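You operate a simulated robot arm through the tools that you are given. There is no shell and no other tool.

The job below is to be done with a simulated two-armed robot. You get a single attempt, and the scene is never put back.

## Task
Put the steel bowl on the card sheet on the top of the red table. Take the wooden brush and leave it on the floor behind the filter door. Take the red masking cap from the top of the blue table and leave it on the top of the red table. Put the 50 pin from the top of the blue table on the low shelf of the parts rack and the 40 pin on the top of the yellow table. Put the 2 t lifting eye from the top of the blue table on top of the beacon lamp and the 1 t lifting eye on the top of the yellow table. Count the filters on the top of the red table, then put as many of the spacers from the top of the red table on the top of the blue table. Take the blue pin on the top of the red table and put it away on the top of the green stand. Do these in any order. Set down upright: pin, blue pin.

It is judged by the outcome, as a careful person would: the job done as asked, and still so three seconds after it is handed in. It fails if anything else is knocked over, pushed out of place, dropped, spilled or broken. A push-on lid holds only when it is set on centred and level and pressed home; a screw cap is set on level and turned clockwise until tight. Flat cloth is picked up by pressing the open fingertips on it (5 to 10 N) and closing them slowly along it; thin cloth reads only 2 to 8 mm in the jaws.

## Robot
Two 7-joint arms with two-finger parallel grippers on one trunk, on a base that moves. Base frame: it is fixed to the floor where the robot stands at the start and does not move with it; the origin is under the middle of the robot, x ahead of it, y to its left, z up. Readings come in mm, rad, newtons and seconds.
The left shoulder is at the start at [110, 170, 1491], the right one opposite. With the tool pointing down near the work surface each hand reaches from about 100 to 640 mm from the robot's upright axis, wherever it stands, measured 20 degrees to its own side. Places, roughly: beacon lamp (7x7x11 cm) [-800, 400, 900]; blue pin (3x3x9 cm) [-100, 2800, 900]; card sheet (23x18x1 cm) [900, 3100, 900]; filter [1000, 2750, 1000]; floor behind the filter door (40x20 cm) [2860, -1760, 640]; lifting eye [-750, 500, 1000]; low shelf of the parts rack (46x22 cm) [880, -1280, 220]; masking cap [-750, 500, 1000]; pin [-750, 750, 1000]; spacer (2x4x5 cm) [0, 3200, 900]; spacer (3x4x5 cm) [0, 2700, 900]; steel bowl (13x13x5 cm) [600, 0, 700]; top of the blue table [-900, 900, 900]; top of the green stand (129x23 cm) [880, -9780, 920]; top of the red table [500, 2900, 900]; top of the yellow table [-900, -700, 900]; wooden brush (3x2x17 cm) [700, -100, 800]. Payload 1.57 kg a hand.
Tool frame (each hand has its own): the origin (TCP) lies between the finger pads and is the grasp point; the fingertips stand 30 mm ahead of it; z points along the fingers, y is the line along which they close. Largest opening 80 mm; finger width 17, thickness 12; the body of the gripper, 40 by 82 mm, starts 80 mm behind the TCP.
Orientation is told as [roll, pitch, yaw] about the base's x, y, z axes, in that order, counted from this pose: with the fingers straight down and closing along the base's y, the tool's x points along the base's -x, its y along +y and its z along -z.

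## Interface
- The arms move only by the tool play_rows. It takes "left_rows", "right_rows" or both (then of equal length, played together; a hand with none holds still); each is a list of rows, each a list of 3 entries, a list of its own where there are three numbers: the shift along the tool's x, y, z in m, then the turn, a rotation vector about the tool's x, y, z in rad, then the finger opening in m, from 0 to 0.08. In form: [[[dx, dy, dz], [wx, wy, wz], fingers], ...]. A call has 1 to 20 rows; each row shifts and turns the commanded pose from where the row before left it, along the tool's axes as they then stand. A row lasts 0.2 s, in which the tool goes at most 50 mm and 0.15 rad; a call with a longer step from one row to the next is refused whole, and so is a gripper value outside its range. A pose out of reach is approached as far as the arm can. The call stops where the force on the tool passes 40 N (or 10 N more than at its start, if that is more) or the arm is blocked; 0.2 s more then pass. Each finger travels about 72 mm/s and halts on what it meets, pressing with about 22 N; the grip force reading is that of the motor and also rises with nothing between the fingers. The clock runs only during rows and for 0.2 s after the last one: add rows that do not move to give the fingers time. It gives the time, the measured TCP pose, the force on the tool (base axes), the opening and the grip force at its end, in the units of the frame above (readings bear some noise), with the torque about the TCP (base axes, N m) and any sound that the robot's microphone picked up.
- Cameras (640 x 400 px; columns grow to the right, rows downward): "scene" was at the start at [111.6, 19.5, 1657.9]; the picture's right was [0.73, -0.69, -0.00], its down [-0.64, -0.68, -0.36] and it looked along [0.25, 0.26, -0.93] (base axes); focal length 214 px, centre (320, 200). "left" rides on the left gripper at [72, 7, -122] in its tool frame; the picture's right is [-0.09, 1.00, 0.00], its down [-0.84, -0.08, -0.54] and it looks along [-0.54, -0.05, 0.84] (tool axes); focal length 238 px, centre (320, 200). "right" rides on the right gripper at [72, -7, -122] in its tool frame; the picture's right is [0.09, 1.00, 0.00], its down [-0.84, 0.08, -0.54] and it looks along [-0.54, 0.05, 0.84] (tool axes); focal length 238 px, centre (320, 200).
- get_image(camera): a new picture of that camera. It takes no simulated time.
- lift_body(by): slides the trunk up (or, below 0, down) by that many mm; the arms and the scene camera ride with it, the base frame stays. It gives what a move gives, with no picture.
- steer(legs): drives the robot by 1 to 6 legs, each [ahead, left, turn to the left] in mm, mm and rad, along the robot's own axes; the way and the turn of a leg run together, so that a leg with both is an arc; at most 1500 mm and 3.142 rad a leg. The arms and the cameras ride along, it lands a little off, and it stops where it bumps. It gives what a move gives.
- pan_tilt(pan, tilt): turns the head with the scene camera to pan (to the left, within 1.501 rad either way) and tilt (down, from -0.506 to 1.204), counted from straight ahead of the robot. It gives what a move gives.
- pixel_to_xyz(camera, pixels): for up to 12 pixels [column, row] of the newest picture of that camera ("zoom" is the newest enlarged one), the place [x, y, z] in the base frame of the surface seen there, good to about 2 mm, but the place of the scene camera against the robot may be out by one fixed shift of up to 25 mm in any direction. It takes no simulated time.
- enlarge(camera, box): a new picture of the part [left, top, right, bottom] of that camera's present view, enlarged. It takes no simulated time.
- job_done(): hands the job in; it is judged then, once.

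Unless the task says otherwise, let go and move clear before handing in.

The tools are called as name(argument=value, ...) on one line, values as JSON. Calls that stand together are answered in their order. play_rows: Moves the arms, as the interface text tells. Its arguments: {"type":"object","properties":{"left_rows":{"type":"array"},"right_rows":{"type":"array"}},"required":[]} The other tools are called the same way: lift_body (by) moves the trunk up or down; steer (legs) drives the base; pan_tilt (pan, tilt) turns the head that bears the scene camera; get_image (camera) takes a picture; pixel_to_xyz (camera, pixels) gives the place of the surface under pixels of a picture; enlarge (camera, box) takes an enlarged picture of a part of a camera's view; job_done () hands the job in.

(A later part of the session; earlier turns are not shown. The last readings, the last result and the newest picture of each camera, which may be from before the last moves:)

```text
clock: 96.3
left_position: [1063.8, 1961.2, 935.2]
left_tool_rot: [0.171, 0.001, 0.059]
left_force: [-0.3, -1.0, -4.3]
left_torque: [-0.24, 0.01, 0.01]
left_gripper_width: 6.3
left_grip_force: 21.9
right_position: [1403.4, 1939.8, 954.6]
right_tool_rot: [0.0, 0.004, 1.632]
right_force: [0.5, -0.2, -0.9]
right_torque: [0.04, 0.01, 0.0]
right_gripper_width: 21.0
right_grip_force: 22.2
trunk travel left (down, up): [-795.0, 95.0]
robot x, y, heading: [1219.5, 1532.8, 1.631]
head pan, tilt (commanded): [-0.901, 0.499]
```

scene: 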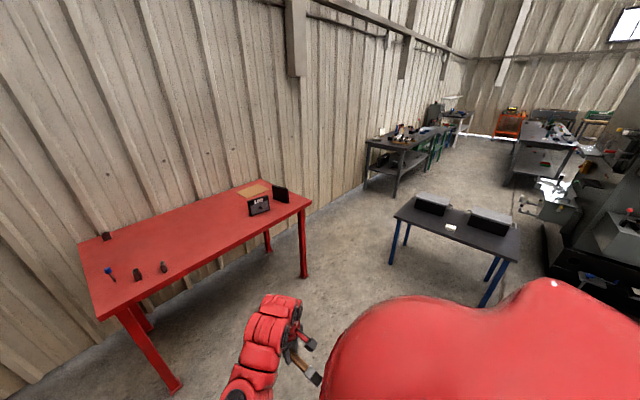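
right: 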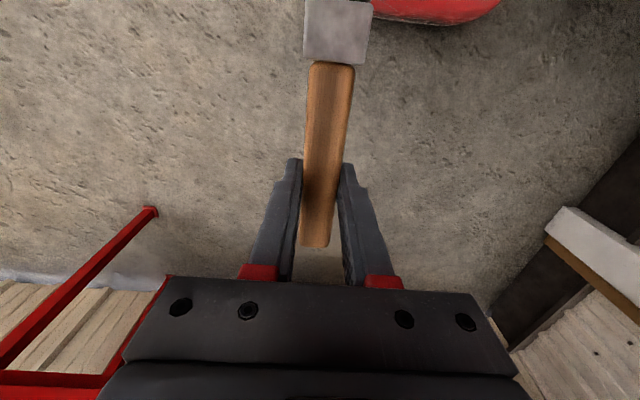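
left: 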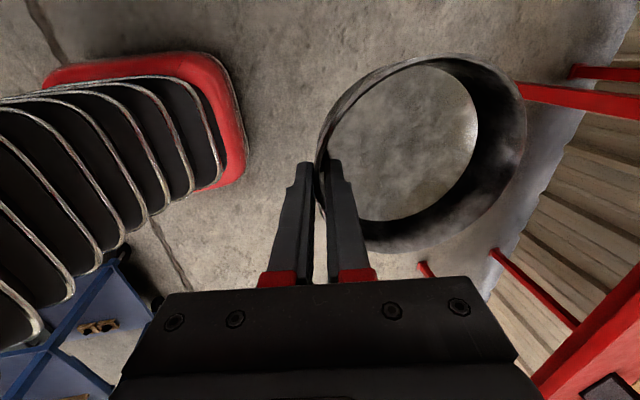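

Now at (1219,1533). I'll turn left to about 150°, then check the pose.

steer(legs=[[0, 0, 0.987]])

pan_tilt(pan=-0.6, tilt=0.6)

get_image(camera="scene")

```text
clock: 99.2
left_position: [777.8, 1641.5, 933.9]
left_tool_rot: [0.166, 0.0, 1.042]
left_force: [0.1, 0.7, -4.3]
left_torque: [-0.13, -0.21, -0.01]
left_gripper_width: 6.1
left_grip_force: 21.8
right_position: [984.1, 1914.3, 953.1]
right_tool_rot: [0.0, 0.003, 2.614]
right_force: [-0.1, 0.3, -0.2]
right_torque: [-0.01, 0.0, 0.02]
right_gripper_width: 21.1
right_grip_force: 21.7
trunk travel left (down, up): [-795.0, 95.0]
robot x, y, heading: [1216.5, 1533.8, 2.614]
head pan, tilt (commanded): [-0.901, 0.499]
```

```text
clock: 100.0
left_position: [778.1, 1643.9, 933.6]
left_tool_rot: [0.169, 0.002, 1.043]
left_force: [0.9, 0.3, -4.6]
left_torque: [-0.15, -0.21, 0.0]
left_gripper_width: 6.4
left_grip_force: 22.3
right_position: [984.9, 1913.4, 953.6]
right_tool_rot: [0.001, 0.004, 2.613]
right_force: [-0.2, 0.0, 0.2]
right_torque: [0.02, -0.04, -0.04]
right_gripper_width: 21.1
right_grip_force: 22.0
trunk travel left (down, up): [-795.0, 95.0]
robot x, y, heading: [1214.8, 1532.6, 2.608]
head pan, tilt (commanded): [-0.6, 0.6]
```

```text
taken
```

scene: 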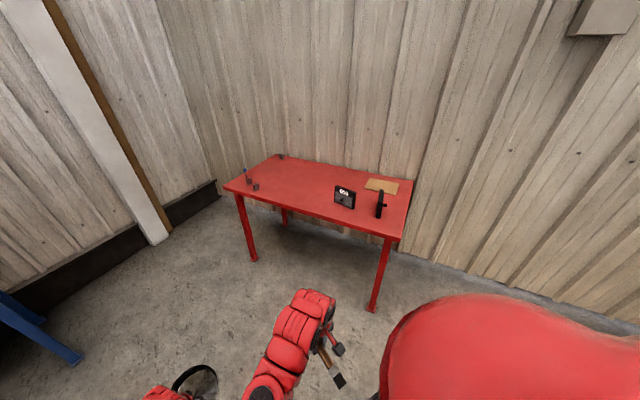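

I'll measure the filters' heights and positions from this angle before bringing the bowl over them.

enlarge(camera="scene", box=[310, 160, 430, 240])

pixel_to_xyz(camera="zoom", pixels=[[135, 145], [235, 165], [130, 205], [225, 240], [375, 160], [395, 165], [368, 290], [380, 250], [290, 120], [470, 110], [440, 170], [350, 95]])

```text
5.00 times, centred on (370, 200) of scene
```

zoom: 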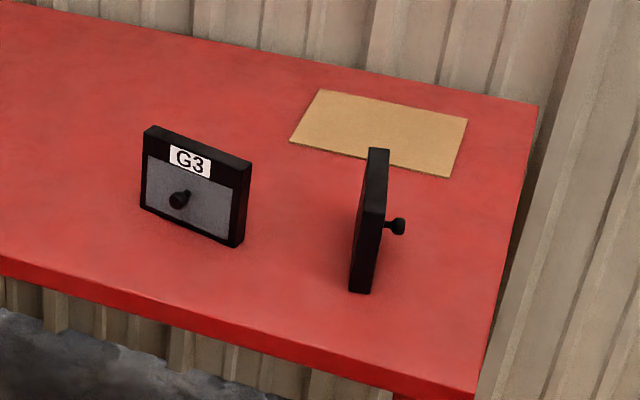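

```text
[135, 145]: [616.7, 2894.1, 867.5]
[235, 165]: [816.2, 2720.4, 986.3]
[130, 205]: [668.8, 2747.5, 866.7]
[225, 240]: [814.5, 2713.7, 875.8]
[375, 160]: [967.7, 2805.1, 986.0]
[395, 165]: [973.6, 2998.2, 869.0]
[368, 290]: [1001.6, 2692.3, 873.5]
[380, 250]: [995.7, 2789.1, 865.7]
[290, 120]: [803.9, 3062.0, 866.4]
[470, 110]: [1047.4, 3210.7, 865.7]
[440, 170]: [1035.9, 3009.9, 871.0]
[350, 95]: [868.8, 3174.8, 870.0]
```

Exactly two filters are standing there, tops at z≈980, and the bowl would pass near them. I'll raise the trunk fully and lift the left hand a bit more for clearance.

lift_body(by=93)

play_rows(left_rows=[[[0, 0.0037, -0.0147], [0, 0, 0], 0.0], [[0, 0.0037, -0.0147], [0, 0, 0], 0.0], [[0, 0.0037, -0.0147], [0, 0, 0], 0.0], [[0, 0, 0], [0, 0, 0], 0.0]])

```text
clock: 101.2
left_position: [778.7, 1643.1, 1026.4]
left_tool_rot: [0.169, 0.0, 1.042]
left_force: [0.8, -0.3, -3.8]
left_torque: [-0.15, -0.2, 0.0]
left_gripper_width: 6.2
left_grip_force: 21.8
right_position: [984.5, 1913.6, 1045.9]
right_tool_rot: [-0.001, 0.005, 2.611]
right_force: [0.0, -0.9, -0.8]
right_torque: [0.05, -0.02, 0.0]
right_gripper_width: 21.2
right_grip_force: 21.1
trunk travel left (down, up): [-888.0, 2.0]
robot x, y, heading: [1218.5, 1530.8, 2.613]
head pan, tilt (commanded): [-0.6, 0.6]
```

```text
clock: 102.2
left_position: [765.1, 1649.5, 1071.2]
left_tool_rot: [0.167, 0.001, 1.041]
left_force: [-1.1, -0.5, -4.3]
left_torque: [-0.13, -0.18, -0.03]
left_gripper_width: 6.3
left_grip_force: 21.7
left hand out of reach, approached as far as the arm can: row 2, 3
right_position: [983.9, 1915.8, 1047.3]
right_tool_rot: [0.0, 0.003, 2.613]
right_force: [-0.2, 0.1, -1.2]
right_torque: [0.03, -0.01, -0.02]
right_gripper_width: 21.3
right_grip_force: 21.9
trunk travel left (down, up): [-888.0, 2.0]
robot x, y, heading: [1220.4, 1538.3, 2.609]
head pan, tilt (commanded): [-0.6, 0.6]
```

The bowl bottom is now about z 1027, above the filters. I'll drive toward the right end of the red table in two legs.

steer(legs=[[442, -803, 0]])

pan_tilt(pan=0, tilt=0.7)

get_image(camera="scene")

```text
clock: 107.1
left_position: [810.6, 2523.3, 1070.4]
left_tool_rot: [0.164, 0.0, 1.009]
left_force: [-0.4, -0.1, -4.8]
left_torque: [-0.13, -0.2, -0.01]
left_gripper_width: 6.2
left_grip_force: 22.1
right_position: [1038.1, 2782.6, 1047.6]
right_tool_rot: [-0.001, 0.003, 2.577]
right_force: [0.1, -0.1, -0.9]
right_torque: [0.06, 0.02, 0.0]
right_gripper_width: 21.0
right_grip_force: 22.1
trunk travel left (down, up): [-888.0, 2.0]
robot x, y, heading: [1257.2, 2394.4, 2.575]
head pan, tilt (commanded): [-0.6, 0.6]
stopped in leg 1: the robot was blocked; the commanded pose is now the measured one
```

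```text
clock: 108.1
left_position: [809.6, 2525.9, 1071.2]
left_tool_rot: [0.165, -0.001, 1.006]
left_force: [0.8, 0.5, -3.3]
left_torque: [-0.13, -0.19, 0.01]
left_gripper_width: 6.1
left_grip_force: 22.3
right_position: [1037.6, 2782.9, 1046.6]
right_tool_rot: [0.001, 0.004, 2.578]
right_force: [1.3, 0.3, -0.4]
right_torque: [0.05, 0.01, 0.0]
right_gripper_width: 21.0
right_grip_force: 21.6
trunk travel left (down, up): [-888.0, 2.0]
robot x, y, heading: [1258.6, 2398.8, 2.578]
head pan, tilt (commanded): [0.0, 0.7]
```

```text
taken
```

scene: 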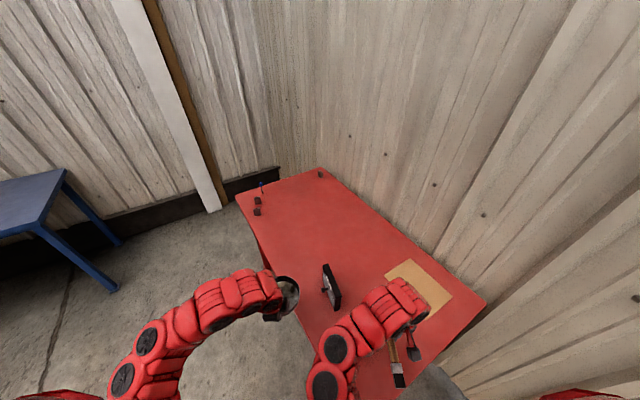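

The base touched the table's front-right leg (I cut the corner). I'll back away and check the table and the filters.

steer(legs=[[-120, 0, 0]])

pan_tilt(pan=-0.5, tilt=0.8)

get_image(camera="scene")

```text
clock: 109.3
left_position: [906.7, 2463.1, 1069.6]
left_tool_rot: [0.166, 0.0, 1.009]
left_force: [0.0, -0.8, -3.6]
left_torque: [-0.14, -0.2, 0.03]
left_gripper_width: 6.0
left_grip_force: 22.0
right_position: [1134.5, 2721.7, 1045.3]
right_tool_rot: [-0.001, 0.006, 2.58]
right_force: [0.3, 0.4, -0.9]
right_torque: [0.0, 0.03, -0.03]
right_gripper_width: 21.1
right_grip_force: 22.7
trunk travel left (down, up): [-888.0, 2.0]
robot x, y, heading: [1359.0, 2334.2, 2.585]
head pan, tilt (commanded): [0.0, 0.7]
```

```text
clock: 110.2
left_position: [907.3, 2462.2, 1071.4]
left_tool_rot: [0.165, 0.0, 1.012]
left_force: [0.8, 0.9, -3.9]
left_torque: [-0.11, -0.21, 0.02]
left_gripper_width: 6.2
left_grip_force: 21.6
right_position: [1135.2, 2721.5, 1047.5]
right_tool_rot: [0.0, 0.006, 2.582]
right_force: [-0.2, 0.1, -0.5]
right_torque: [0.02, -0.02, 0.03]
right_gripper_width: 21.2
right_grip_force: 22.3
trunk travel left (down, up): [-888.0, 2.0]
robot x, y, heading: [1353.3, 2336.9, 2.578]
head pan, tilt (commanded): [-0.499, 0.799]
```

```text
taken
```

scene: 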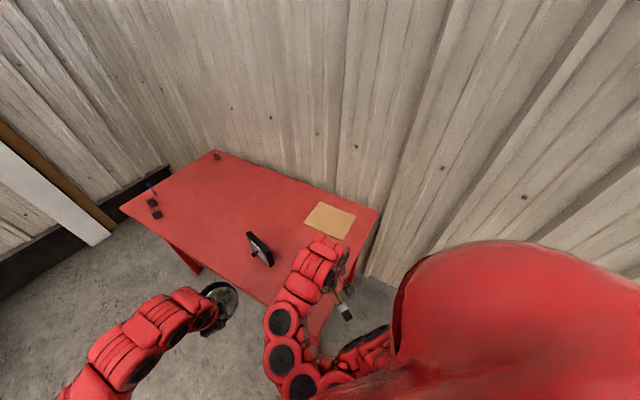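

The filter G3 and the items at left still stand; the second filter is hidden by my right arm. I'll slide right first, well clear of the leg, then forward a little.

steer(legs=[[0, -430, 0]])

pan_tilt(pan=0.1, tilt=0.9)

get_image(camera="scene")

```text
clock: 112.8
left_position: [1127.7, 2814.4, 1071.3]
left_tool_rot: [0.166, 0.0, 1.014]
left_force: [0.1, 0.8, -3.2]
left_torque: [-0.1, -0.2, 0.02]
left_gripper_width: 6.0
left_grip_force: 22.1
right_position: [1354.2, 3072.1, 1046.8]
right_tool_rot: [0.0, 0.005, 2.583]
right_force: [0.9, 0.2, -0.6]
right_torque: [0.02, -0.02, 0.02]
right_gripper_width: 21.2
right_grip_force: 21.8
trunk travel left (down, up): [-888.0, 2.0]
robot x, y, heading: [1580.0, 2685.0, 2.582]
head pan, tilt (commanded): [-0.499, 0.799]
```

```text
clock: 113.8
left_position: [1129.5, 2813.7, 1071.7]
left_tool_rot: [0.166, 0.001, 1.015]
left_force: [0.5, -0.1, -3.5]
left_torque: [-0.12, -0.23, 0.01]
left_gripper_width: 6.0
left_grip_force: 22.2
right_position: [1355.8, 3073.5, 1047.0]
right_tool_rot: [0.0, 0.004, 2.583]
right_force: [-0.6, -0.7, -0.1]
right_torque: [-0.01, -0.01, 0.04]
right_gripper_width: 21.1
right_grip_force: 22.2
trunk travel left (down, up): [-888.0, 2.0]
robot x, y, heading: [1576.8, 2689.2, 2.582]
head pan, tilt (commanded): [0.099, 0.901]
```

```text
taken
```

scene: 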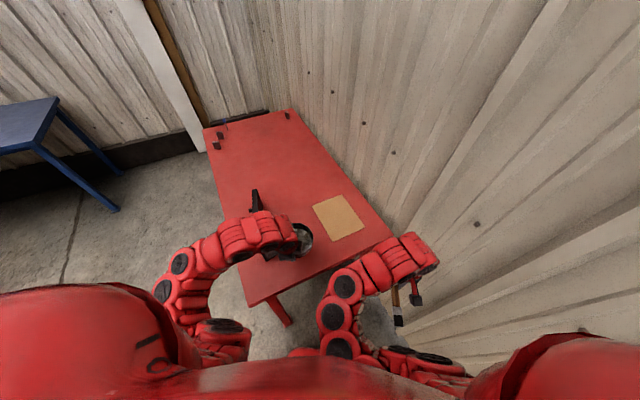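

The robot now stands beside the table's right end and the bowl hovers above it. I'll look with the left camera and localise the table corner, leg and card.

get_image(camera="left")

pixel_to_xyz(camera="scene", pixels=[[314, 206], [341, 196], [364, 226], [334, 240], [250, 304], [391, 234], [283, 325], [255, 200], [289, 112], [218, 135], [287, 320], [240, 300]])

```text
taken
```

left: 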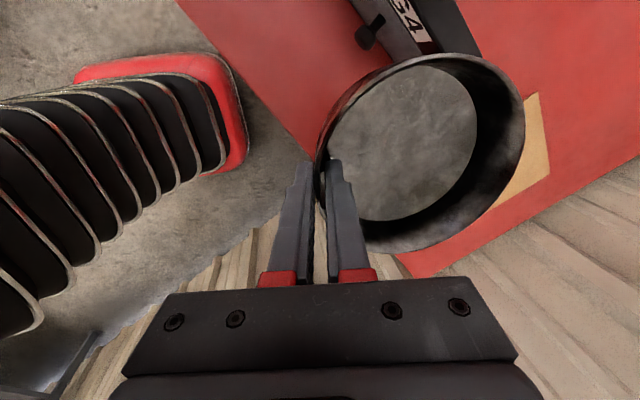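

```text
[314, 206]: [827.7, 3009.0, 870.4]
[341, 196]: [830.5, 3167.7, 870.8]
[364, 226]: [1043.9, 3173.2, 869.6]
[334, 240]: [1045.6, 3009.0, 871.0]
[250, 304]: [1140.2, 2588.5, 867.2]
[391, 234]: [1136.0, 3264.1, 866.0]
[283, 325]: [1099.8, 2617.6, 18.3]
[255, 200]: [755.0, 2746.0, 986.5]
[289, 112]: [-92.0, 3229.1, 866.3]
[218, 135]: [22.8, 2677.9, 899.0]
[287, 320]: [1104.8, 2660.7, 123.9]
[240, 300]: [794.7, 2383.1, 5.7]
```

The second filter reads "G4", so there are two filters. I'll cross-check the card's place with the left gripper camera.

enlarge(camera="left", box=[400, 0, 640, 280])

pixel_to_xyz(camera="left", pixels=[[536, 96], [549, 168], [495, 210], [530, 150], [403, 255], [640, 155], [315, 150], [420, 50], [460, 45], [370, 35]])

```text
1.43 times, centred on (520, 140) of left
```

zoom: 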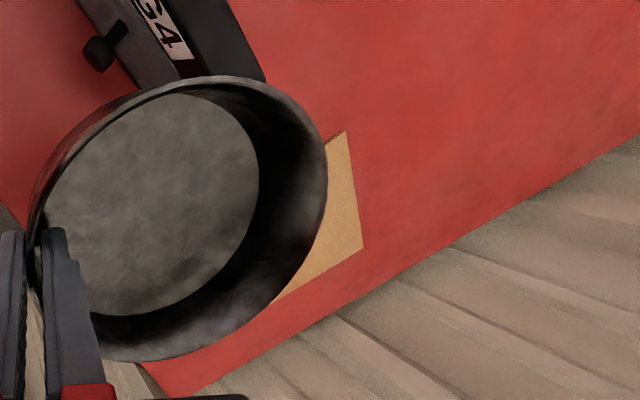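

```text
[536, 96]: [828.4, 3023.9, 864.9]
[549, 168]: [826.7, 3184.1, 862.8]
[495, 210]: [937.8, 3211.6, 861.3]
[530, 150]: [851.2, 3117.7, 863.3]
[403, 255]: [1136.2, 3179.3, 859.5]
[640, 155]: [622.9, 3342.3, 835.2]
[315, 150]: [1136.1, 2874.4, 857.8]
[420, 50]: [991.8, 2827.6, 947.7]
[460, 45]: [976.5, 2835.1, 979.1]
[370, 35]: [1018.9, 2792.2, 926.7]
```

The left camera puts the card at x≈827..1057, y≈3012..3192, top z≈864, so its centre is about (942,3102). I'll move the base a bit forward and right, keeping the bowl above the filters.

steer(legs=[[94, -61, 0]])

get_image(camera="scene")

```text
clock: 115.0
left_position: [1083.0, 2913.9, 1072.3]
left_tool_rot: [0.167, 0.0, 1.012]
left_force: [-0.5, -0.5, -3.6]
left_torque: [-0.11, -0.21, -0.02]
left_gripper_width: 5.9
left_grip_force: 21.5
right_position: [1309.4, 3172.6, 1047.4]
right_tool_rot: [0.001, 0.003, 2.584]
right_force: [0.2, -0.4, -0.8]
right_torque: [0.02, 0.03, 0.03]
right_gripper_width: 20.8
right_grip_force: 22.3
trunk travel left (down, up): [-888.0, 2.0]
robot x, y, heading: [1529.6, 2788.4, 2.581]
head pan, tilt (commanded): [0.099, 0.901]
```

```text
taken
```

scene: 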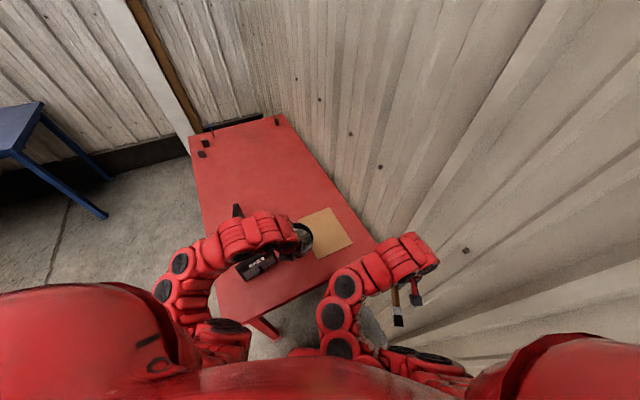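

Clear so far. I'll move the left hand 159 mm forward and 88 mm to the right, to above the card.

play_rows(left_rows=[[[-0.011, 0.0196, 0.0034], [0, 0, 0], 0.0], [[-0.011, 0.0196, 0.0034], [0, 0, 0], 0.0], [[-0.011, 0.0196, 0.0034], [0, 0, 0], 0.0], [[-0.011, 0.0196, 0.0034], [0, 0, 0], 0.0], [[-0.011, 0.0196, 0.0034], [0, 0, 0], 0.0], [[-0.011, 0.0196, 0.0034], [0, 0, 0], 0.0], [[-0.011, 0.0196, 0.0034], [0, 0, 0], 0.0], [[-0.011, 0.0196, 0.0034], [0, 0, 0], 0.0], [[0, 0, 0], [0, 0, 0], 0.0]])

get_image(camera="left")

get_image(camera="scene")

```text
clock: 117.0
left_position: [993.3, 3074.2, 1067.7]
left_tool_rot: [0.165, 0.0, 1.013]
left_force: [0.2, -0.4, -3.5]
left_torque: [-0.12, -0.19, -0.01]
left_gripper_width: 6.0
left_grip_force: 22.0
right_position: [1309.6, 3173.1, 1045.8]
right_tool_rot: [0.001, 0.005, 2.583]
right_force: [-0.2, -1.2, -0.4]
right_torque: [0.0, 0.03, 0.01]
right_gripper_width: 21.2
right_grip_force: 22.0
trunk travel left (down, up): [-888.0, 2.0]
robot x, y, heading: [1531.1, 2787.1, 2.582]
head pan, tilt (commanded): [0.099, 0.901]
```

```text
taken
```

left: 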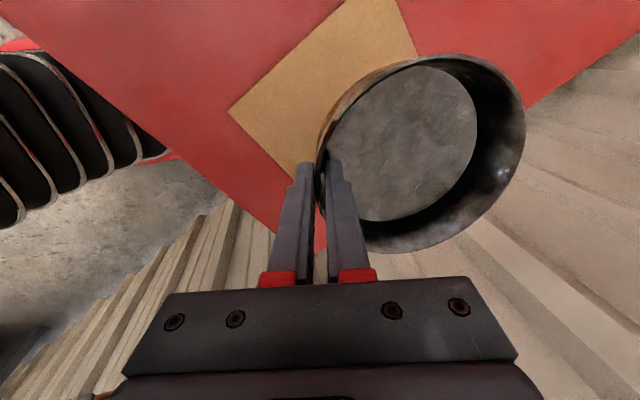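

```text
taken
```

scene: 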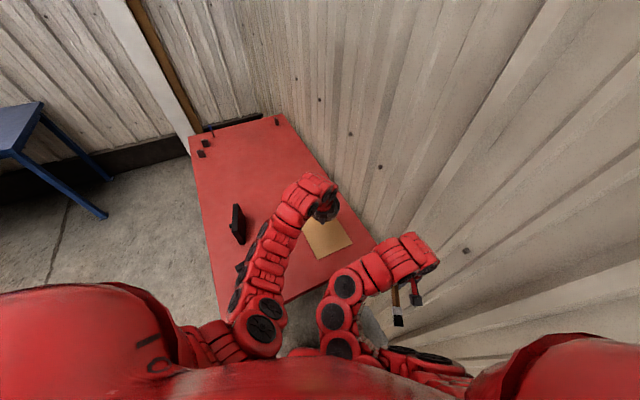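

The card's near corner shows at (230,112). I'll localise its edges here to check the centre.

pixel_to_xyz(camera="left", pixels=[[231, 112], [290, 57], [343, 3], [397, 3], [415, 52], [262, 138], [290, 160], [315, 230], [270, 185], [300, 140], [322, 245], [180, 155]])

enlarge(camera="left", box=[200, 0, 440, 150])

```text
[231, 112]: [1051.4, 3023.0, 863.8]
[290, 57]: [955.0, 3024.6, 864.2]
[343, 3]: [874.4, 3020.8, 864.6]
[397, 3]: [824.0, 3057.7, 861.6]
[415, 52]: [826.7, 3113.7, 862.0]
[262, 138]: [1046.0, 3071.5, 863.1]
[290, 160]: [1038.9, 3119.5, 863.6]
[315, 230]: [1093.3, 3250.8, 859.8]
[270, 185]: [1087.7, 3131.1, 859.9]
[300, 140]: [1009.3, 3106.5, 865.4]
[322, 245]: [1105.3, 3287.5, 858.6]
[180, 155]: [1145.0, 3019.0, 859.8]
```

```text
2.67 times, centred on (320, 75) of left
```

zoom: 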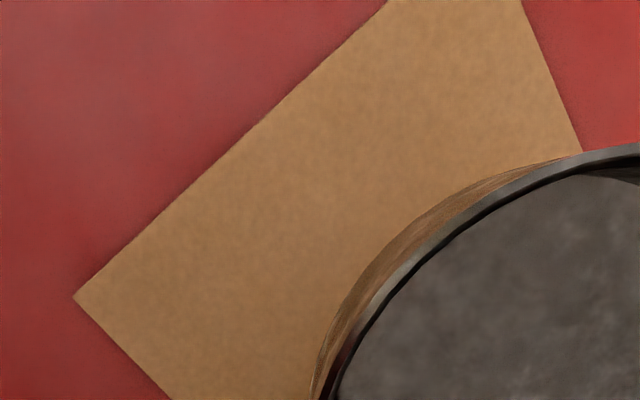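

The card is centred at about (939,3106), and the hand is within 4 mm of its target. I'll check the bowl's own centre by its rim points.

pixel_to_xyz(camera="left", pixels=[[524, 120], [440, 56], [400, 64], [490, 75], [522, 150], [480, 225], [505, 190], [345, 112], [420, 249], [360, 95]])

```text
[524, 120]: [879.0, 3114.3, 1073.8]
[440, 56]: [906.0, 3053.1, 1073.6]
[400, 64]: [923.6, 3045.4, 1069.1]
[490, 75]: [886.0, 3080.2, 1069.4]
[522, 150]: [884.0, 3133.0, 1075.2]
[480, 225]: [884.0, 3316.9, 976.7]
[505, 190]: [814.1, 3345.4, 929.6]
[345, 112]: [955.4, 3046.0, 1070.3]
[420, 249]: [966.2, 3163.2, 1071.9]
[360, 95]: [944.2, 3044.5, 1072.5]
```

The bowl's centre is at (940,3106), right above the card's centre, and level. Before lowering, I'll check the left arm's heights over the table so it doesn't meet the filter.

pixel_to_xyz(camera="scene", pixels=[[262, 330], [270, 305], [248, 290], [265, 265], [282, 240], [290, 218], [310, 190], [325, 200], [220, 335], [240, 310], [238, 225], [252, 250]])

enlarge(camera="scene", box=[190, 160, 380, 360])

```text
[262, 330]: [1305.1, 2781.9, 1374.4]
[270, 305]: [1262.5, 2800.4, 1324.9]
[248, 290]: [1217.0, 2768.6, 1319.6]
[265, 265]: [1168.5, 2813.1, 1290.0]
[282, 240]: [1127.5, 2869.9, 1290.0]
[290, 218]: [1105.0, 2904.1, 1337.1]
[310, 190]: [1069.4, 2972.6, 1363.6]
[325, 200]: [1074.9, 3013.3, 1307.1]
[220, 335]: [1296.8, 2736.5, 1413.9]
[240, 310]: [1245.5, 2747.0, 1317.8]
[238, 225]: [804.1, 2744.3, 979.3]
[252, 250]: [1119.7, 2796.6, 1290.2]
```

```text
2.00 times, centred on (285, 260) of scene
```

zoom: 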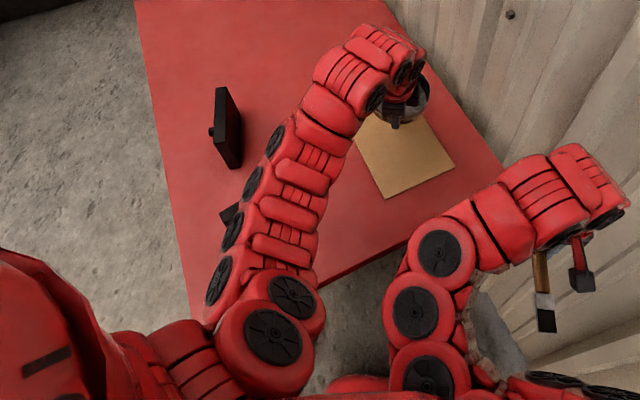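

The arm's underside stays above about z 1020 after lowering and is clear of the filter. I'll lower the trunk 145 mm.

lift_body(by=-145)

get_image(camera="left")

```text
clock: 118.7
left_position: [992.9, 3074.1, 923.7]
left_tool_rot: [0.166, -0.001, 1.012]
left_force: [0.0, 0.8, -4.1]
left_torque: [-0.12, -0.2, 0.0]
left_gripper_width: 6.1
left_grip_force: 21.5
right_position: [1309.2, 3174.4, 901.1]
right_tool_rot: [0.0, 0.004, 2.583]
right_force: [0.3, 0.7, 0.5]
right_torque: [0.04, -0.03, 0.0]
right_gripper_width: 21.1
right_grip_force: 22.6
trunk travel left (down, up): [-743.0, 147.0]
robot x, y, heading: [1530.7, 2788.3, 2.582]
head pan, tilt (commanded): [0.099, 0.901]
```

```text
taken
```

left: 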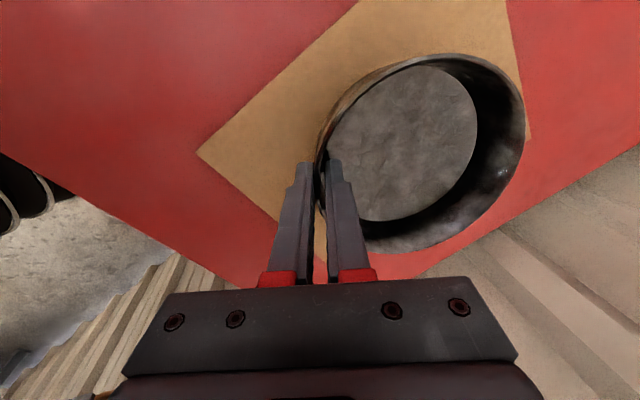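

The bowl is about 16 mm above the card. I'll lower it in small steps watching the force.

play_rows(left_rows=[[[0, -0.0008, 0.0049], [0, 0, 0], 0.0], [[0, -0.0008, 0.0049], [0, 0, 0], 0.0], [[0, -0.0005, 0.003], [0, 0, 0], 0.0], [[0, -0.0003, 0.002], [0, 0, 0], 0.0], [[0, 0, 0], [0, 0, 0], 0.0]])

```text
clock: 119.9
left_position: [994.2, 3073.8, 909.5]
left_tool_rot: [0.167, 0.0, 1.012]
left_force: [0.1, 0.0, -4.8]
left_torque: [-0.14, -0.21, -0.02]
left_gripper_width: 6.1
left_grip_force: 22.2
right_position: [1308.5, 3173.0, 901.7]
right_tool_rot: [-0.001, 0.005, 2.584]
right_force: [0.1, 0.4, -1.1]
right_torque: [0.03, 0.02, 0.0]
right_gripper_width: 21.0
right_grip_force: 22.4
trunk travel left (down, up): [-743.0, 147.0]
robot x, y, heading: [1536.5, 2783.9, 2.579]
head pan, tilt (commanded): [0.099, 0.901]
```

play_rows(left_rows=[[[0, -0.0003, 0.0015], [0, 0, 0], 0.0], [[0, -0.0003, 0.0015], [0, 0, 0], 0.0], [[0, 0, 0], [0, 0, 0], 0.0]])

```text
clock: 120.7
left_position: [993.5, 3076.0, 906.5]
left_tool_rot: [0.169, -0.001, 1.014]
left_force: [0.3, 0.7, 11.8]
left_torque: [0.04, 0.05, -0.01]
left_gripper_width: 6.4
left_grip_force: 22.1
right_position: [1310.6, 3173.1, 902.9]
right_tool_rot: [0.001, 0.002, 2.583]
right_force: [-0.5, 0.3, -0.1]
right_torque: [0.01, 0.0, -0.01]
right_gripper_width: 21.3
right_grip_force: 22.0
trunk travel left (down, up): [-743.0, 147.0]
robot x, y, heading: [1533.8, 2789.0, 2.583]
head pan, tilt (commanded): [0.099, 0.901]
```

The bowl is resting on the card (force +11.8 N). I'll open the fingers slowly and withdraw along the tool axis.

play_rows(left_rows=[[[0, 0, 0], [0, 0, 0], 0.012], [[0, 0, 0], [0, 0, 0], 0.02], [[0, 0, 0], [0, 0, 0], 0.03], [[0, 0, 0], [0, 0, 0], 0.035], [[0, 0, -0.01], [0, 0, 0], 0.035], [[0, 0, -0.02], [0, 0, 0], 0.035], [[0, 0, -0.03], [0, 0, 0], 0.035], [[0, 0, -0.03], [0, 0, 0], 0.035], [[0, 0, 0], [0, 0, 0], 0.035]])

get_image(camera="left")

```text
clock: 122.7
left_position: [1004.0, 3069.1, 987.0]
left_tool_rot: [0.17, -0.002, 1.014]
left_force: [0.0, 0.5, 0.4]
left_torque: [0.05, -0.02, 0.01]
left_gripper_width: 35.2
left_grip_force: 0.0
left hand out of reach, approached as far as the arm can: row 8
right_position: [1308.5, 3173.4, 901.7]
right_tool_rot: [0.0, 0.006, 2.582]
right_force: [0.4, 0.1, -0.7]
right_torque: [0.02, 0.01, -0.01]
right_gripper_width: 20.9
right_grip_force: 22.0
trunk travel left (down, up): [-743.0, 147.0]
robot x, y, heading: [1533.0, 2783.7, 2.582]
head pan, tilt (commanded): [0.099, 0.901]
```

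```text
taken
```

left: 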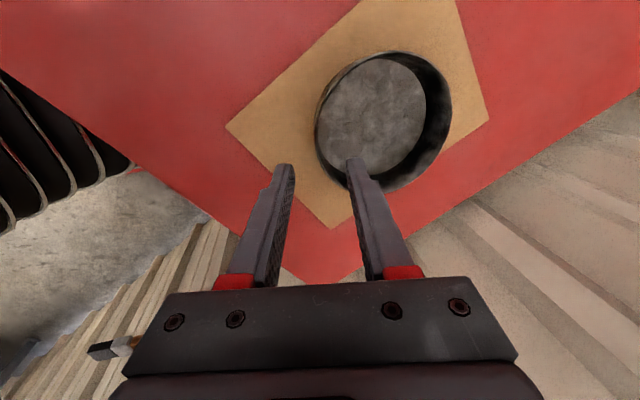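

The bowl stands fully on the card. I'll raise the trunk and draw the left hand back over the filters' height.

lift_body(by=140)

play_rows(left_rows=[[[0.011, -0.0196, -0.0034], [0, 0, 0], 0.03], [[0.011, -0.0196, -0.0034], [0, 0, 0], 0.03], [[0.011, -0.0196, -0.0034], [0, 0, 0], 0.03], [[0.011, -0.0196, -0.0034], [0, 0, 0], 0.03], [[0.011, -0.0196, -0.0034], [0, 0, 0], 0.03], [[0.011, -0.0196, -0.0034], [0, 0, 0], 0.03], [[0, 0, 0], [0, 0, 0], 0.03]])

get_image(camera="scene")

```text
clock: 124.4
left_position: [1001.6, 3068.5, 1127.8]
left_tool_rot: [0.17, -0.003, 1.012]
left_force: [-0.4, 0.1, 0.8]
left_torque: [0.0, 0.01, 0.0]
left_gripper_width: 35.1
left_grip_force: 0.0
right_position: [1309.1, 3172.8, 1041.9]
right_tool_rot: [0.001, 0.006, 2.582]
right_force: [-0.2, -0.2, 0.4]
right_torque: [0.03, 0.04, -0.04]
right_gripper_width: 20.9
right_grip_force: 21.5
trunk travel left (down, up): [-883.0, 7.0]
robot x, y, heading: [1533.5, 2786.7, 2.584]
head pan, tilt (commanded): [0.099, 0.901]
```

```text
clock: 126.0
left_position: [1071.0, 2966.7, 1119.7]
left_tool_rot: [0.169, -0.003, 1.013]
left_force: [-0.4, -0.5, 0.3]
left_torque: [0.0, 0.01, 0.0]
left_gripper_width: 30.2
left_grip_force: 0.0
left hand out of reach, approached as far as the arm can: row 1, 2
right_position: [1309.4, 3173.5, 1042.5]
right_tool_rot: [-0.001, 0.006, 2.584]
right_force: [0.6, 0.4, 0.3]
right_torque: [-0.01, 0.03, 0.02]
right_gripper_width: 21.2
right_grip_force: 22.0
trunk travel left (down, up): [-883.0, 7.0]
robot x, y, heading: [1527.6, 2784.3, 2.579]
head pan, tilt (commanded): [0.099, 0.901]
```

```text
taken
```

scene: 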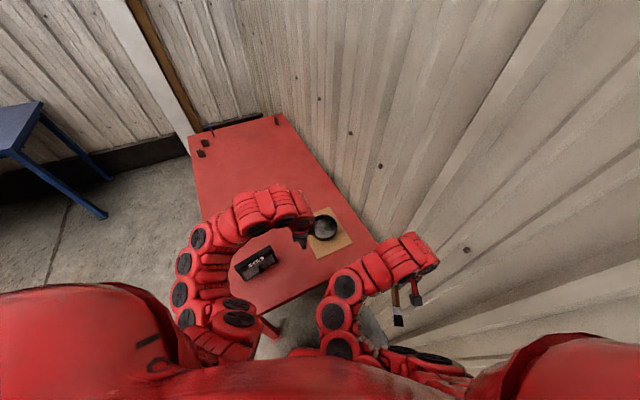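

Bowl and filters stand as they should. I'll back off, slide left clear of the table leg and face the table from its front.

steer(legs=[[-100, 0, 0], [0, 760, 0]])

steer(legs=[[0, 0, -1.011]])

pan_tilt(pan=0.3, tilt=0.6)

get_image(camera="scene")

```text
clock: 130.9
left_position: [749.8, 2276.9, 1120.9]
left_tool_rot: [0.169, -0.003, 0.998]
left_force: [0.1, -0.4, 0.0]
left_torque: [0.0, 0.0, -0.01]
left_gripper_width: 30.0
left_grip_force: 0.1
right_position: [990.6, 2479.6, 1041.7]
right_tool_rot: [0.0, 0.002, 2.57]
right_force: [-0.1, -0.8, -0.9]
right_torque: [0.0, 0.01, 0.01]
right_gripper_width: 21.1
right_grip_force: 22.1
trunk travel left (down, up): [-883.0, 7.0]
robot x, y, heading: [1208.0, 2088.4, 2.569]
head pan, tilt (commanded): [0.099, 0.901]
```

```text
clock: 133.8
left_position: [1116.9, 2576.3, 1119.9]
left_tool_rot: [0.167, -0.001, 0.0]
left_force: [-0.4, -1.6, -0.4]
left_torque: [0.01, 0.01, 0.0]
left_gripper_width: 29.9
left_grip_force: 0.0
right_position: [1418.3, 2484.0, 1042.2]
right_tool_rot: [0.0, 0.005, 1.571]
right_force: [-0.3, -0.1, -0.4]
right_torque: [0.01, 0.0, 0.0]
right_gripper_width: 21.2
right_grip_force: 22.1
trunk travel left (down, up): [-883.0, 7.0]
robot x, y, heading: [1205.4, 2090.4, 1.572]
head pan, tilt (commanded): [0.099, 0.901]
```

```text
clock: 134.6
left_position: [1116.2, 2576.5, 1119.9]
left_tool_rot: [0.169, -0.001, 0.001]
left_force: [0.3, 0.4, -0.1]
left_torque: [0.04, -0.02, 0.01]
left_gripper_width: 30.3
left_grip_force: 0.0
right_position: [1418.0, 2483.6, 1042.0]
right_tool_rot: [0.0, 0.005, 1.571]
right_force: [1.1, 0.0, -0.7]
right_torque: [0.01, 0.03, 0.01]
right_gripper_width: 21.0
right_grip_force: 22.6
trunk travel left (down, up): [-883.0, 7.0]
robot x, y, heading: [1208.0, 2087.1, 1.568]
head pan, tilt (commanded): [0.3, 0.6]
```

```text
taken
```

scene: 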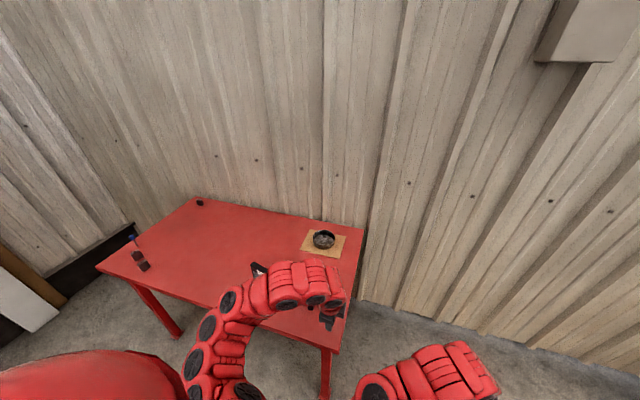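

The bowl sits centred on the card at (323,240). Now I'll slide left to stand in front of the blue pin and spacers.

steer(legs=[[0, 1240, 0]])

pan_tilt(pan=0, tilt=0.8)

get_image(camera="scene")

```text
clock: 140.9
left_position: [-123.0, 2576.3, 1119.0]
left_tool_rot: [0.169, -0.003, -0.004]
left_force: [0.3, -0.3, 0.4]
left_torque: [-0.02, -0.01, -0.02]
left_gripper_width: 29.9
left_grip_force: 0.1
right_position: [178.3, 2484.7, 1041.5]
right_tool_rot: [0.0, 0.004, 1.571]
right_force: [0.6, -0.2, -0.8]
right_torque: [0.02, 0.02, -0.02]
right_gripper_width: 21.2
right_grip_force: 21.9
trunk travel left (down, up): [-883.0, 7.0]
robot x, y, heading: [-31.9, 2088.1, 1.569]
head pan, tilt (commanded): [0.3, 0.6]
```

```text
clock: 141.7
left_position: [-124.8, 2577.2, 1120.4]
left_tool_rot: [0.169, -0.002, 0.001]
left_force: [0.4, -0.6, -0.4]
left_torque: [0.01, 0.0, -0.02]
left_gripper_width: 30.0
left_grip_force: 0.0
right_position: [176.9, 2484.1, 1042.7]
right_tool_rot: [0.0, 0.006, 1.57]
right_force: [0.1, 0.3, -0.2]
right_torque: [0.01, -0.01, 0.01]
right_gripper_width: 21.2
right_grip_force: 21.9
trunk travel left (down, up): [-883.0, 7.0]
robot x, y, heading: [-33.3, 2090.6, 1.569]
head pan, tilt (commanded): [0.0, 0.799]
```

```text
taken
```

scene: 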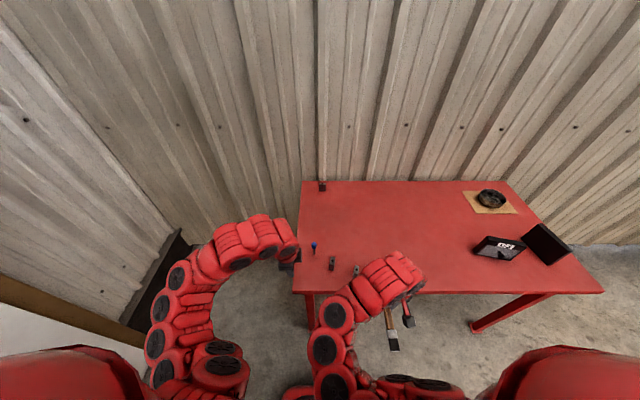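

The blue pin is at (314,248), spacers at (332,263), (356,270) and (323,186). I'll zoom and measure.

enlarge(camera="scene", box=[280, 170, 400, 290])

pixel_to_xyz(camera="scene", pixels=[[314, 245], [314, 253], [332, 259], [332, 268], [356, 266], [323, 183], [323, 190], [296, 292], [302, 182], [500, 202]])

```text
3.33 times, centred on (340, 230) of scene
```

zoom: 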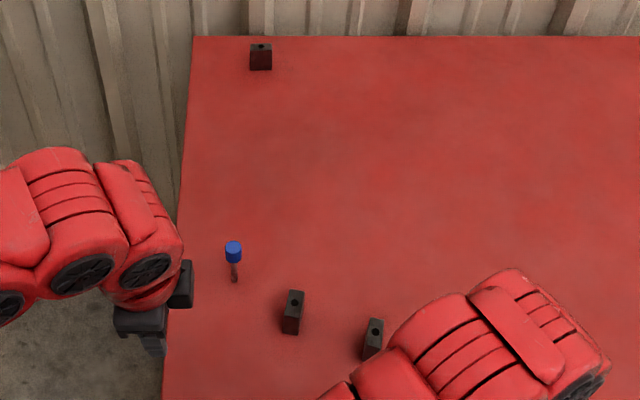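

```text
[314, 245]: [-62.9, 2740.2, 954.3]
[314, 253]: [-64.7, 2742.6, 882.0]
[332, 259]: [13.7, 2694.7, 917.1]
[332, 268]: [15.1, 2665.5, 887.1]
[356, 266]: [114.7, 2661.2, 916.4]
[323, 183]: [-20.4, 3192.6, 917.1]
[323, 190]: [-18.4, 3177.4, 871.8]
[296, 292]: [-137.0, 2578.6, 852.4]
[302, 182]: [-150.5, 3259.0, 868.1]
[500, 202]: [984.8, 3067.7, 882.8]
```

The blue pin stands near (-63,2742), top z≈948, with spacers at about (14,2685), (115,2661) and (-20,3185). I'll drive forward 150 mm and straighten the left tool.

steer(legs=[[150, 0, 0]])

play_rows(left_rows=[[[0, 0, 0], [0.085, 0, 0], 0.08], [[0, 0, 0], [0.085, 0, 0], 0.08], [[0, 0, 0.02], [0, 0, 0], 0.08], [[0, 0, 0.02], [0, 0, 0], 0.08], [[0, 0, 0.02], [0, 0, 0], 0.08], [[0, 0, 0], [0, 0, 0], 0.08]])

get_image(camera="left")

```text
clock: 143.1
left_position: [-125.9, 2728.9, 1120.2]
left_tool_rot: [0.174, -0.002, 0.004]
left_force: [-0.6, 0.0, 0.9]
left_torque: [0.02, 0.01, 0.05]
left_gripper_width: 30.1
left_grip_force: 0.0
right_position: [175.4, 2636.4, 1042.4]
right_tool_rot: [0.0, 0.004, 1.576]
right_force: [0.0, 0.2, -1.3]
right_torque: [0.04, 0.02, 0.01]
right_gripper_width: 21.1
right_grip_force: 22.4
trunk travel left (down, up): [-883.0, 7.0]
robot x, y, heading: [-31.3, 2242.8, 1.576]
head pan, tilt (commanded): [0.0, 0.799]
```

```text
clock: 144.5
left_position: [-127.3, 2712.9, 1019.2]
left_tool_rot: [-0.002, -0.002, 0.003]
left_force: [0.1, 0.2, 0.2]
left_torque: [0.02, -0.03, -0.01]
left_gripper_width: 80.0
left_grip_force: 0.1
left hand out of reach, approached as far as the arm can: row 1, 2
right_position: [176.3, 2638.0, 1040.9]
right_tool_rot: [0.001, 0.004, 1.574]
right_force: [0.1, -1.2, -0.7]
right_torque: [0.01, 0.0, 0.0]
right_gripper_width: 21.1
right_grip_force: 22.3
trunk travel left (down, up): [-883.0, 7.0]
robot x, y, heading: [-31.1, 2244.4, 1.573]
head pan, tilt (commanded): [0.0, 0.799]
```

```text
taken
```

left: 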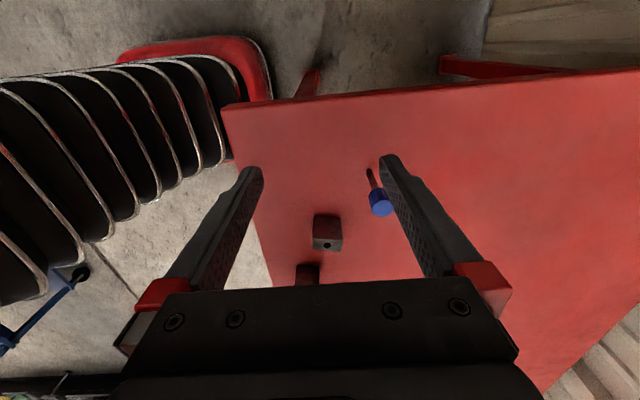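

The pin shows at (381,205) in the left view with spacers at (327,232) and (307,275). I'll localise them precisely.

enlarge(camera="left", box=[260, 140, 440, 290])

pixel_to_xyz(camera="left", pixels=[[383, 210], [376, 196], [389, 204], [371, 175], [370, 170], [327, 245], [316, 245], [340, 247], [327, 222], [345, 215], [307, 280], [330, 180]])

```text
2.67 times, centred on (350, 215) of left
```

zoom: 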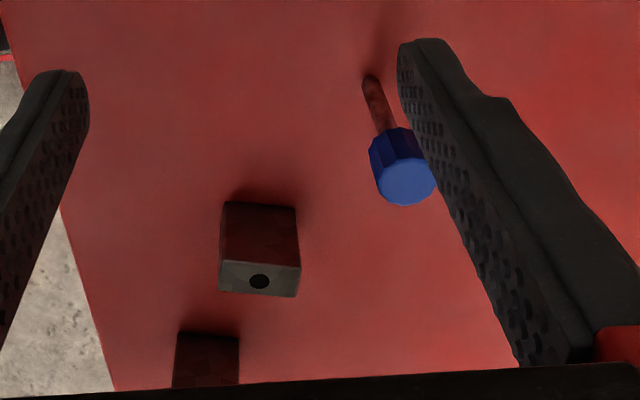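

```text
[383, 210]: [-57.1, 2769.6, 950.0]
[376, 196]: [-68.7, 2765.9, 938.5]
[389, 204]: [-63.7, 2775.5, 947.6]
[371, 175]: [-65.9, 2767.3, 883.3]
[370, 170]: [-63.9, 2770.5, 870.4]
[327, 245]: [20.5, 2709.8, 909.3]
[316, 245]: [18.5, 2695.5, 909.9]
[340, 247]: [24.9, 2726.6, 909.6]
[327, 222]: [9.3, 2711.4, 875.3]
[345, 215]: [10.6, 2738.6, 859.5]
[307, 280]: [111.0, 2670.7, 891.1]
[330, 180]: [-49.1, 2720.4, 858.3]
```

The pin's axis is about (-60,2769), head top z 950. I'll move over it, then down with the fingers straddling the head.

play_rows(left_rows=[[[-0.017, 0.014, 0], [0, 0, 0], 0.08], [[-0.017, 0.014, 0], [0, 0, 0], 0.08], [[-0.017, 0.014, 0], [0, 0, 0], 0.08], [[-0.016, 0.014, 0], [0, 0, 0], 0.08], [[0, 0, 0], [0, 0, 0], 0.08]])

get_image(camera="left")

```text
clock: 145.7
left_position: [-60.3, 2765.5, 1016.6]
left_tool_rot: [-0.002, -0.002, 0.004]
left_force: [1.1, -0.1, -0.4]
left_torque: [-0.01, -0.01, 0.0]
left_gripper_width: 79.9
left_grip_force: 0.1
right_position: [176.6, 2636.7, 1041.7]
right_tool_rot: [0.0, 0.004, 1.576]
right_force: [0.5, -0.5, -0.7]
right_torque: [-0.01, 0.03, 0.01]
right_gripper_width: 21.0
right_grip_force: 21.6
trunk travel left (down, up): [-883.0, 7.0]
robot x, y, heading: [-30.0, 2246.3, 1.571]
head pan, tilt (commanded): [0.0, 0.799]
```

```text
taken
```

left: 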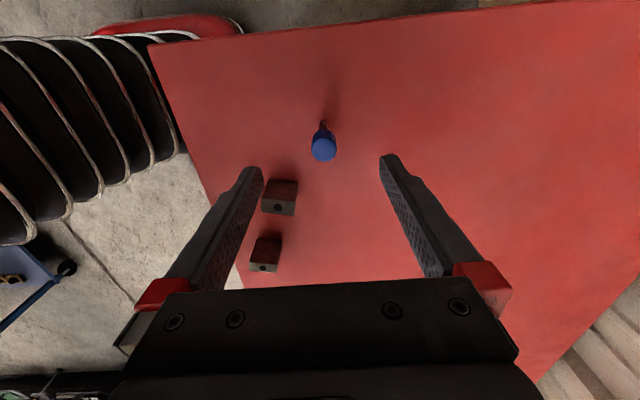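

The pin is centred between the fingers at column 324. I'll refine the position once more.

pixel_to_xyz(camera="left", pixels=[[324, 152], [314, 150], [334, 150], [324, 142], [324, 159], [323, 132], [323, 126], [279, 208], [265, 268]])

enlarge(camera="left", box=[280, 100, 370, 180])

```text
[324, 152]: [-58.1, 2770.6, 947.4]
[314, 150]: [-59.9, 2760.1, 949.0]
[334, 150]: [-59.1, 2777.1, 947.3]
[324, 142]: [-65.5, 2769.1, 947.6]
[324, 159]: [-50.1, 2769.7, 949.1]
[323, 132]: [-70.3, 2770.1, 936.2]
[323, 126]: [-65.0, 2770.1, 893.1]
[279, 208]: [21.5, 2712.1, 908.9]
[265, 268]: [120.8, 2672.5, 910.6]
```

```text
5.00 times, centred on (325, 140) of left
```

zoom: 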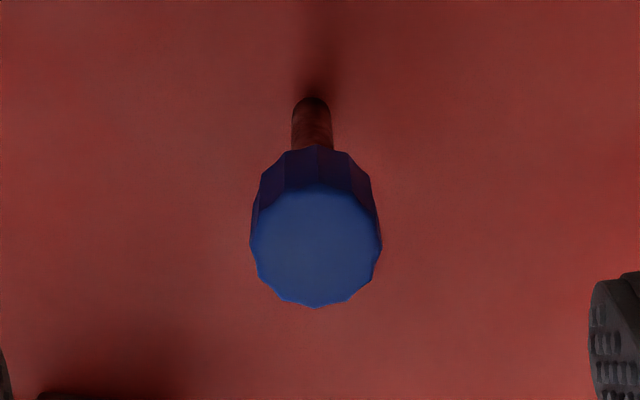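

Head centre (-59,2769), diameter about 24. I'll fine-tune, descend to z≈935 and close.

play_rows(left_rows=[[[-0.001, 0.0035, 0.02], [0, 0, 0], 0.07], [[0, 0, 0.02], [0, 0, 0], 0.07], [[0, 0, 0.02], [0, 0, 0], 0.07], [[0, 0, 0.02], [0, 0, 0], 0.07], [[0, 0, 0], [0, 0, 0], 0.05], [[0, 0, 0], [0, 0, 0], 0.035], [[0, 0, 0], [0, 0, 0], 0.025], [[0, 0, 0], [0, 0, 0], 0.015], [[0, 0, 0], [0, 0, 0], 0.0], [[0, 0, 0], [0, 0, 0], 0.0]])

get_image(camera="left")

```text
clock: 147.9
left_position: [-55.8, 2770.0, 937.3]
left_tool_rot: [0.0, -0.002, 0.003]
left_force: [0.5, -0.2, 0.4]
left_torque: [-0.01, -0.01, 0.0]
left_gripper_width: 20.7
left_grip_force: 22.3
right_position: [175.8, 2638.2, 1041.7]
right_tool_rot: [0.0, 0.008, 1.575]
right_force: [-0.3, -0.8, -0.9]
right_torque: [0.02, -0.01, 0.01]
right_gripper_width: 21.0
right_grip_force: 21.6
trunk travel left (down, up): [-883.0, 7.0]
robot x, y, heading: [-30.8, 2242.0, 1.571]
head pan, tilt (commanded): [0.0, 0.799]
```

```text
taken
```

left: 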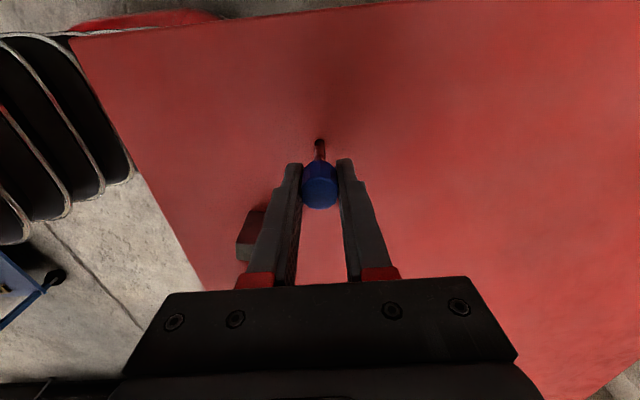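

The pin is held (20.7 mm across the head). I'll lift it 80 mm and back away from the table.

play_rows(left_rows=[[[0, 0, -0.01], [0, 0, 0], 0.0], [[0, 0, -0.02], [0, 0, 0], 0.0], [[0, 0, -0.025], [0, 0, 0], 0.0], [[0, 0, -0.025], [0, 0, 0], 0.0], [[0, 0, 0], [0, 0, 0], 0.0]])

get_image(camera="left")

```text
clock: 149.1
left_position: [-56.5, 2769.7, 1018.0]
left_tool_rot: [-0.001, -0.002, 0.005]
left_force: [0.2, 0.2, -0.9]
left_torque: [0.02, -0.02, -0.03]
left_gripper_width: 20.5
left_grip_force: 21.9
right_position: [175.4, 2637.8, 1040.8]
right_tool_rot: [-0.001, 0.004, 1.575]
right_force: [-0.4, -0.6, -0.4]
right_torque: [0.03, -0.02, 0.01]
right_gripper_width: 21.3
right_grip_force: 22.3
trunk travel left (down, up): [-883.0, 7.0]
robot x, y, heading: [-35.3, 2245.2, 1.569]
head pan, tilt (commanded): [0.0, 0.799]
```

```text
taken
```

left: 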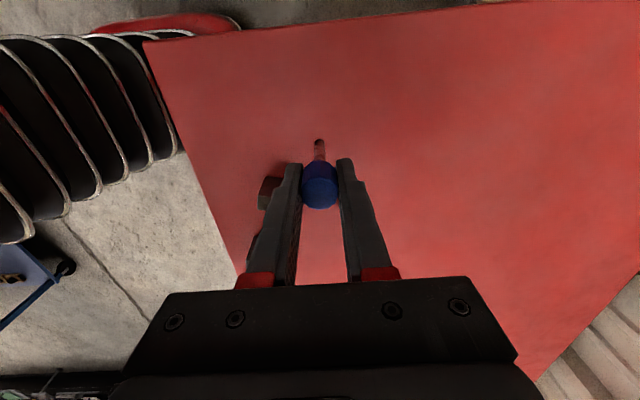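

The pin is in hand. I'll back off 600 mm, turn to face +x, and look along the way to the machine.

steer(legs=[[-620, 0, 0], [0, 0, -1.571]])

pan_tilt(pan=-0.4, tilt=0.55)

get_image(camera="scene")

```text
clock: 156.4
left_position: [490.5, 1638.0, 1017.4]
left_tool_rot: [-0.003, -0.001, -1.59]
left_force: [-0.6, -0.4, -0.2]
left_torque: [-0.01, 0.03, 0.04]
left_gripper_width: 20.7
left_grip_force: 22.2
right_position: [353.5, 1407.3, 1042.8]
right_tool_rot: [-0.001, 0.004, -0.02]
right_force: [0.7, -0.6, -0.6]
right_torque: [0.04, -0.05, 0.0]
right_gripper_width: 21.2
right_grip_force: 22.1
trunk travel left (down, up): [-883.0, 7.0]
robot x, y, heading: [-36.8, 1624.3, -0.018]
head pan, tilt (commanded): [0.0, 0.799]
```

```text
clock: 157.2
left_position: [490.9, 1637.4, 1018.0]
left_tool_rot: [-0.003, -0.001, -1.589]
left_force: [-0.2, -0.2, -0.7]
left_torque: [0.0, -0.01, 0.0]
left_gripper_width: 20.4
left_grip_force: 22.3
right_position: [354.4, 1407.4, 1041.6]
right_tool_rot: [0.0, 0.005, -0.02]
right_force: [-0.2, -0.1, -0.9]
right_torque: [0.03, 0.0, -0.01]
right_gripper_width: 21.0
right_grip_force: 21.7
trunk travel left (down, up): [-883.0, 7.0]
robot x, y, heading: [-36.6, 1623.6, -0.019]
head pan, tilt (commanded): [-0.4, 0.55]
```

```text
taken
```

scene: 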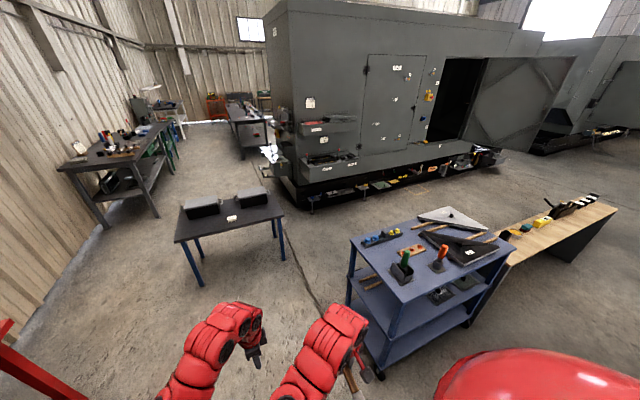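

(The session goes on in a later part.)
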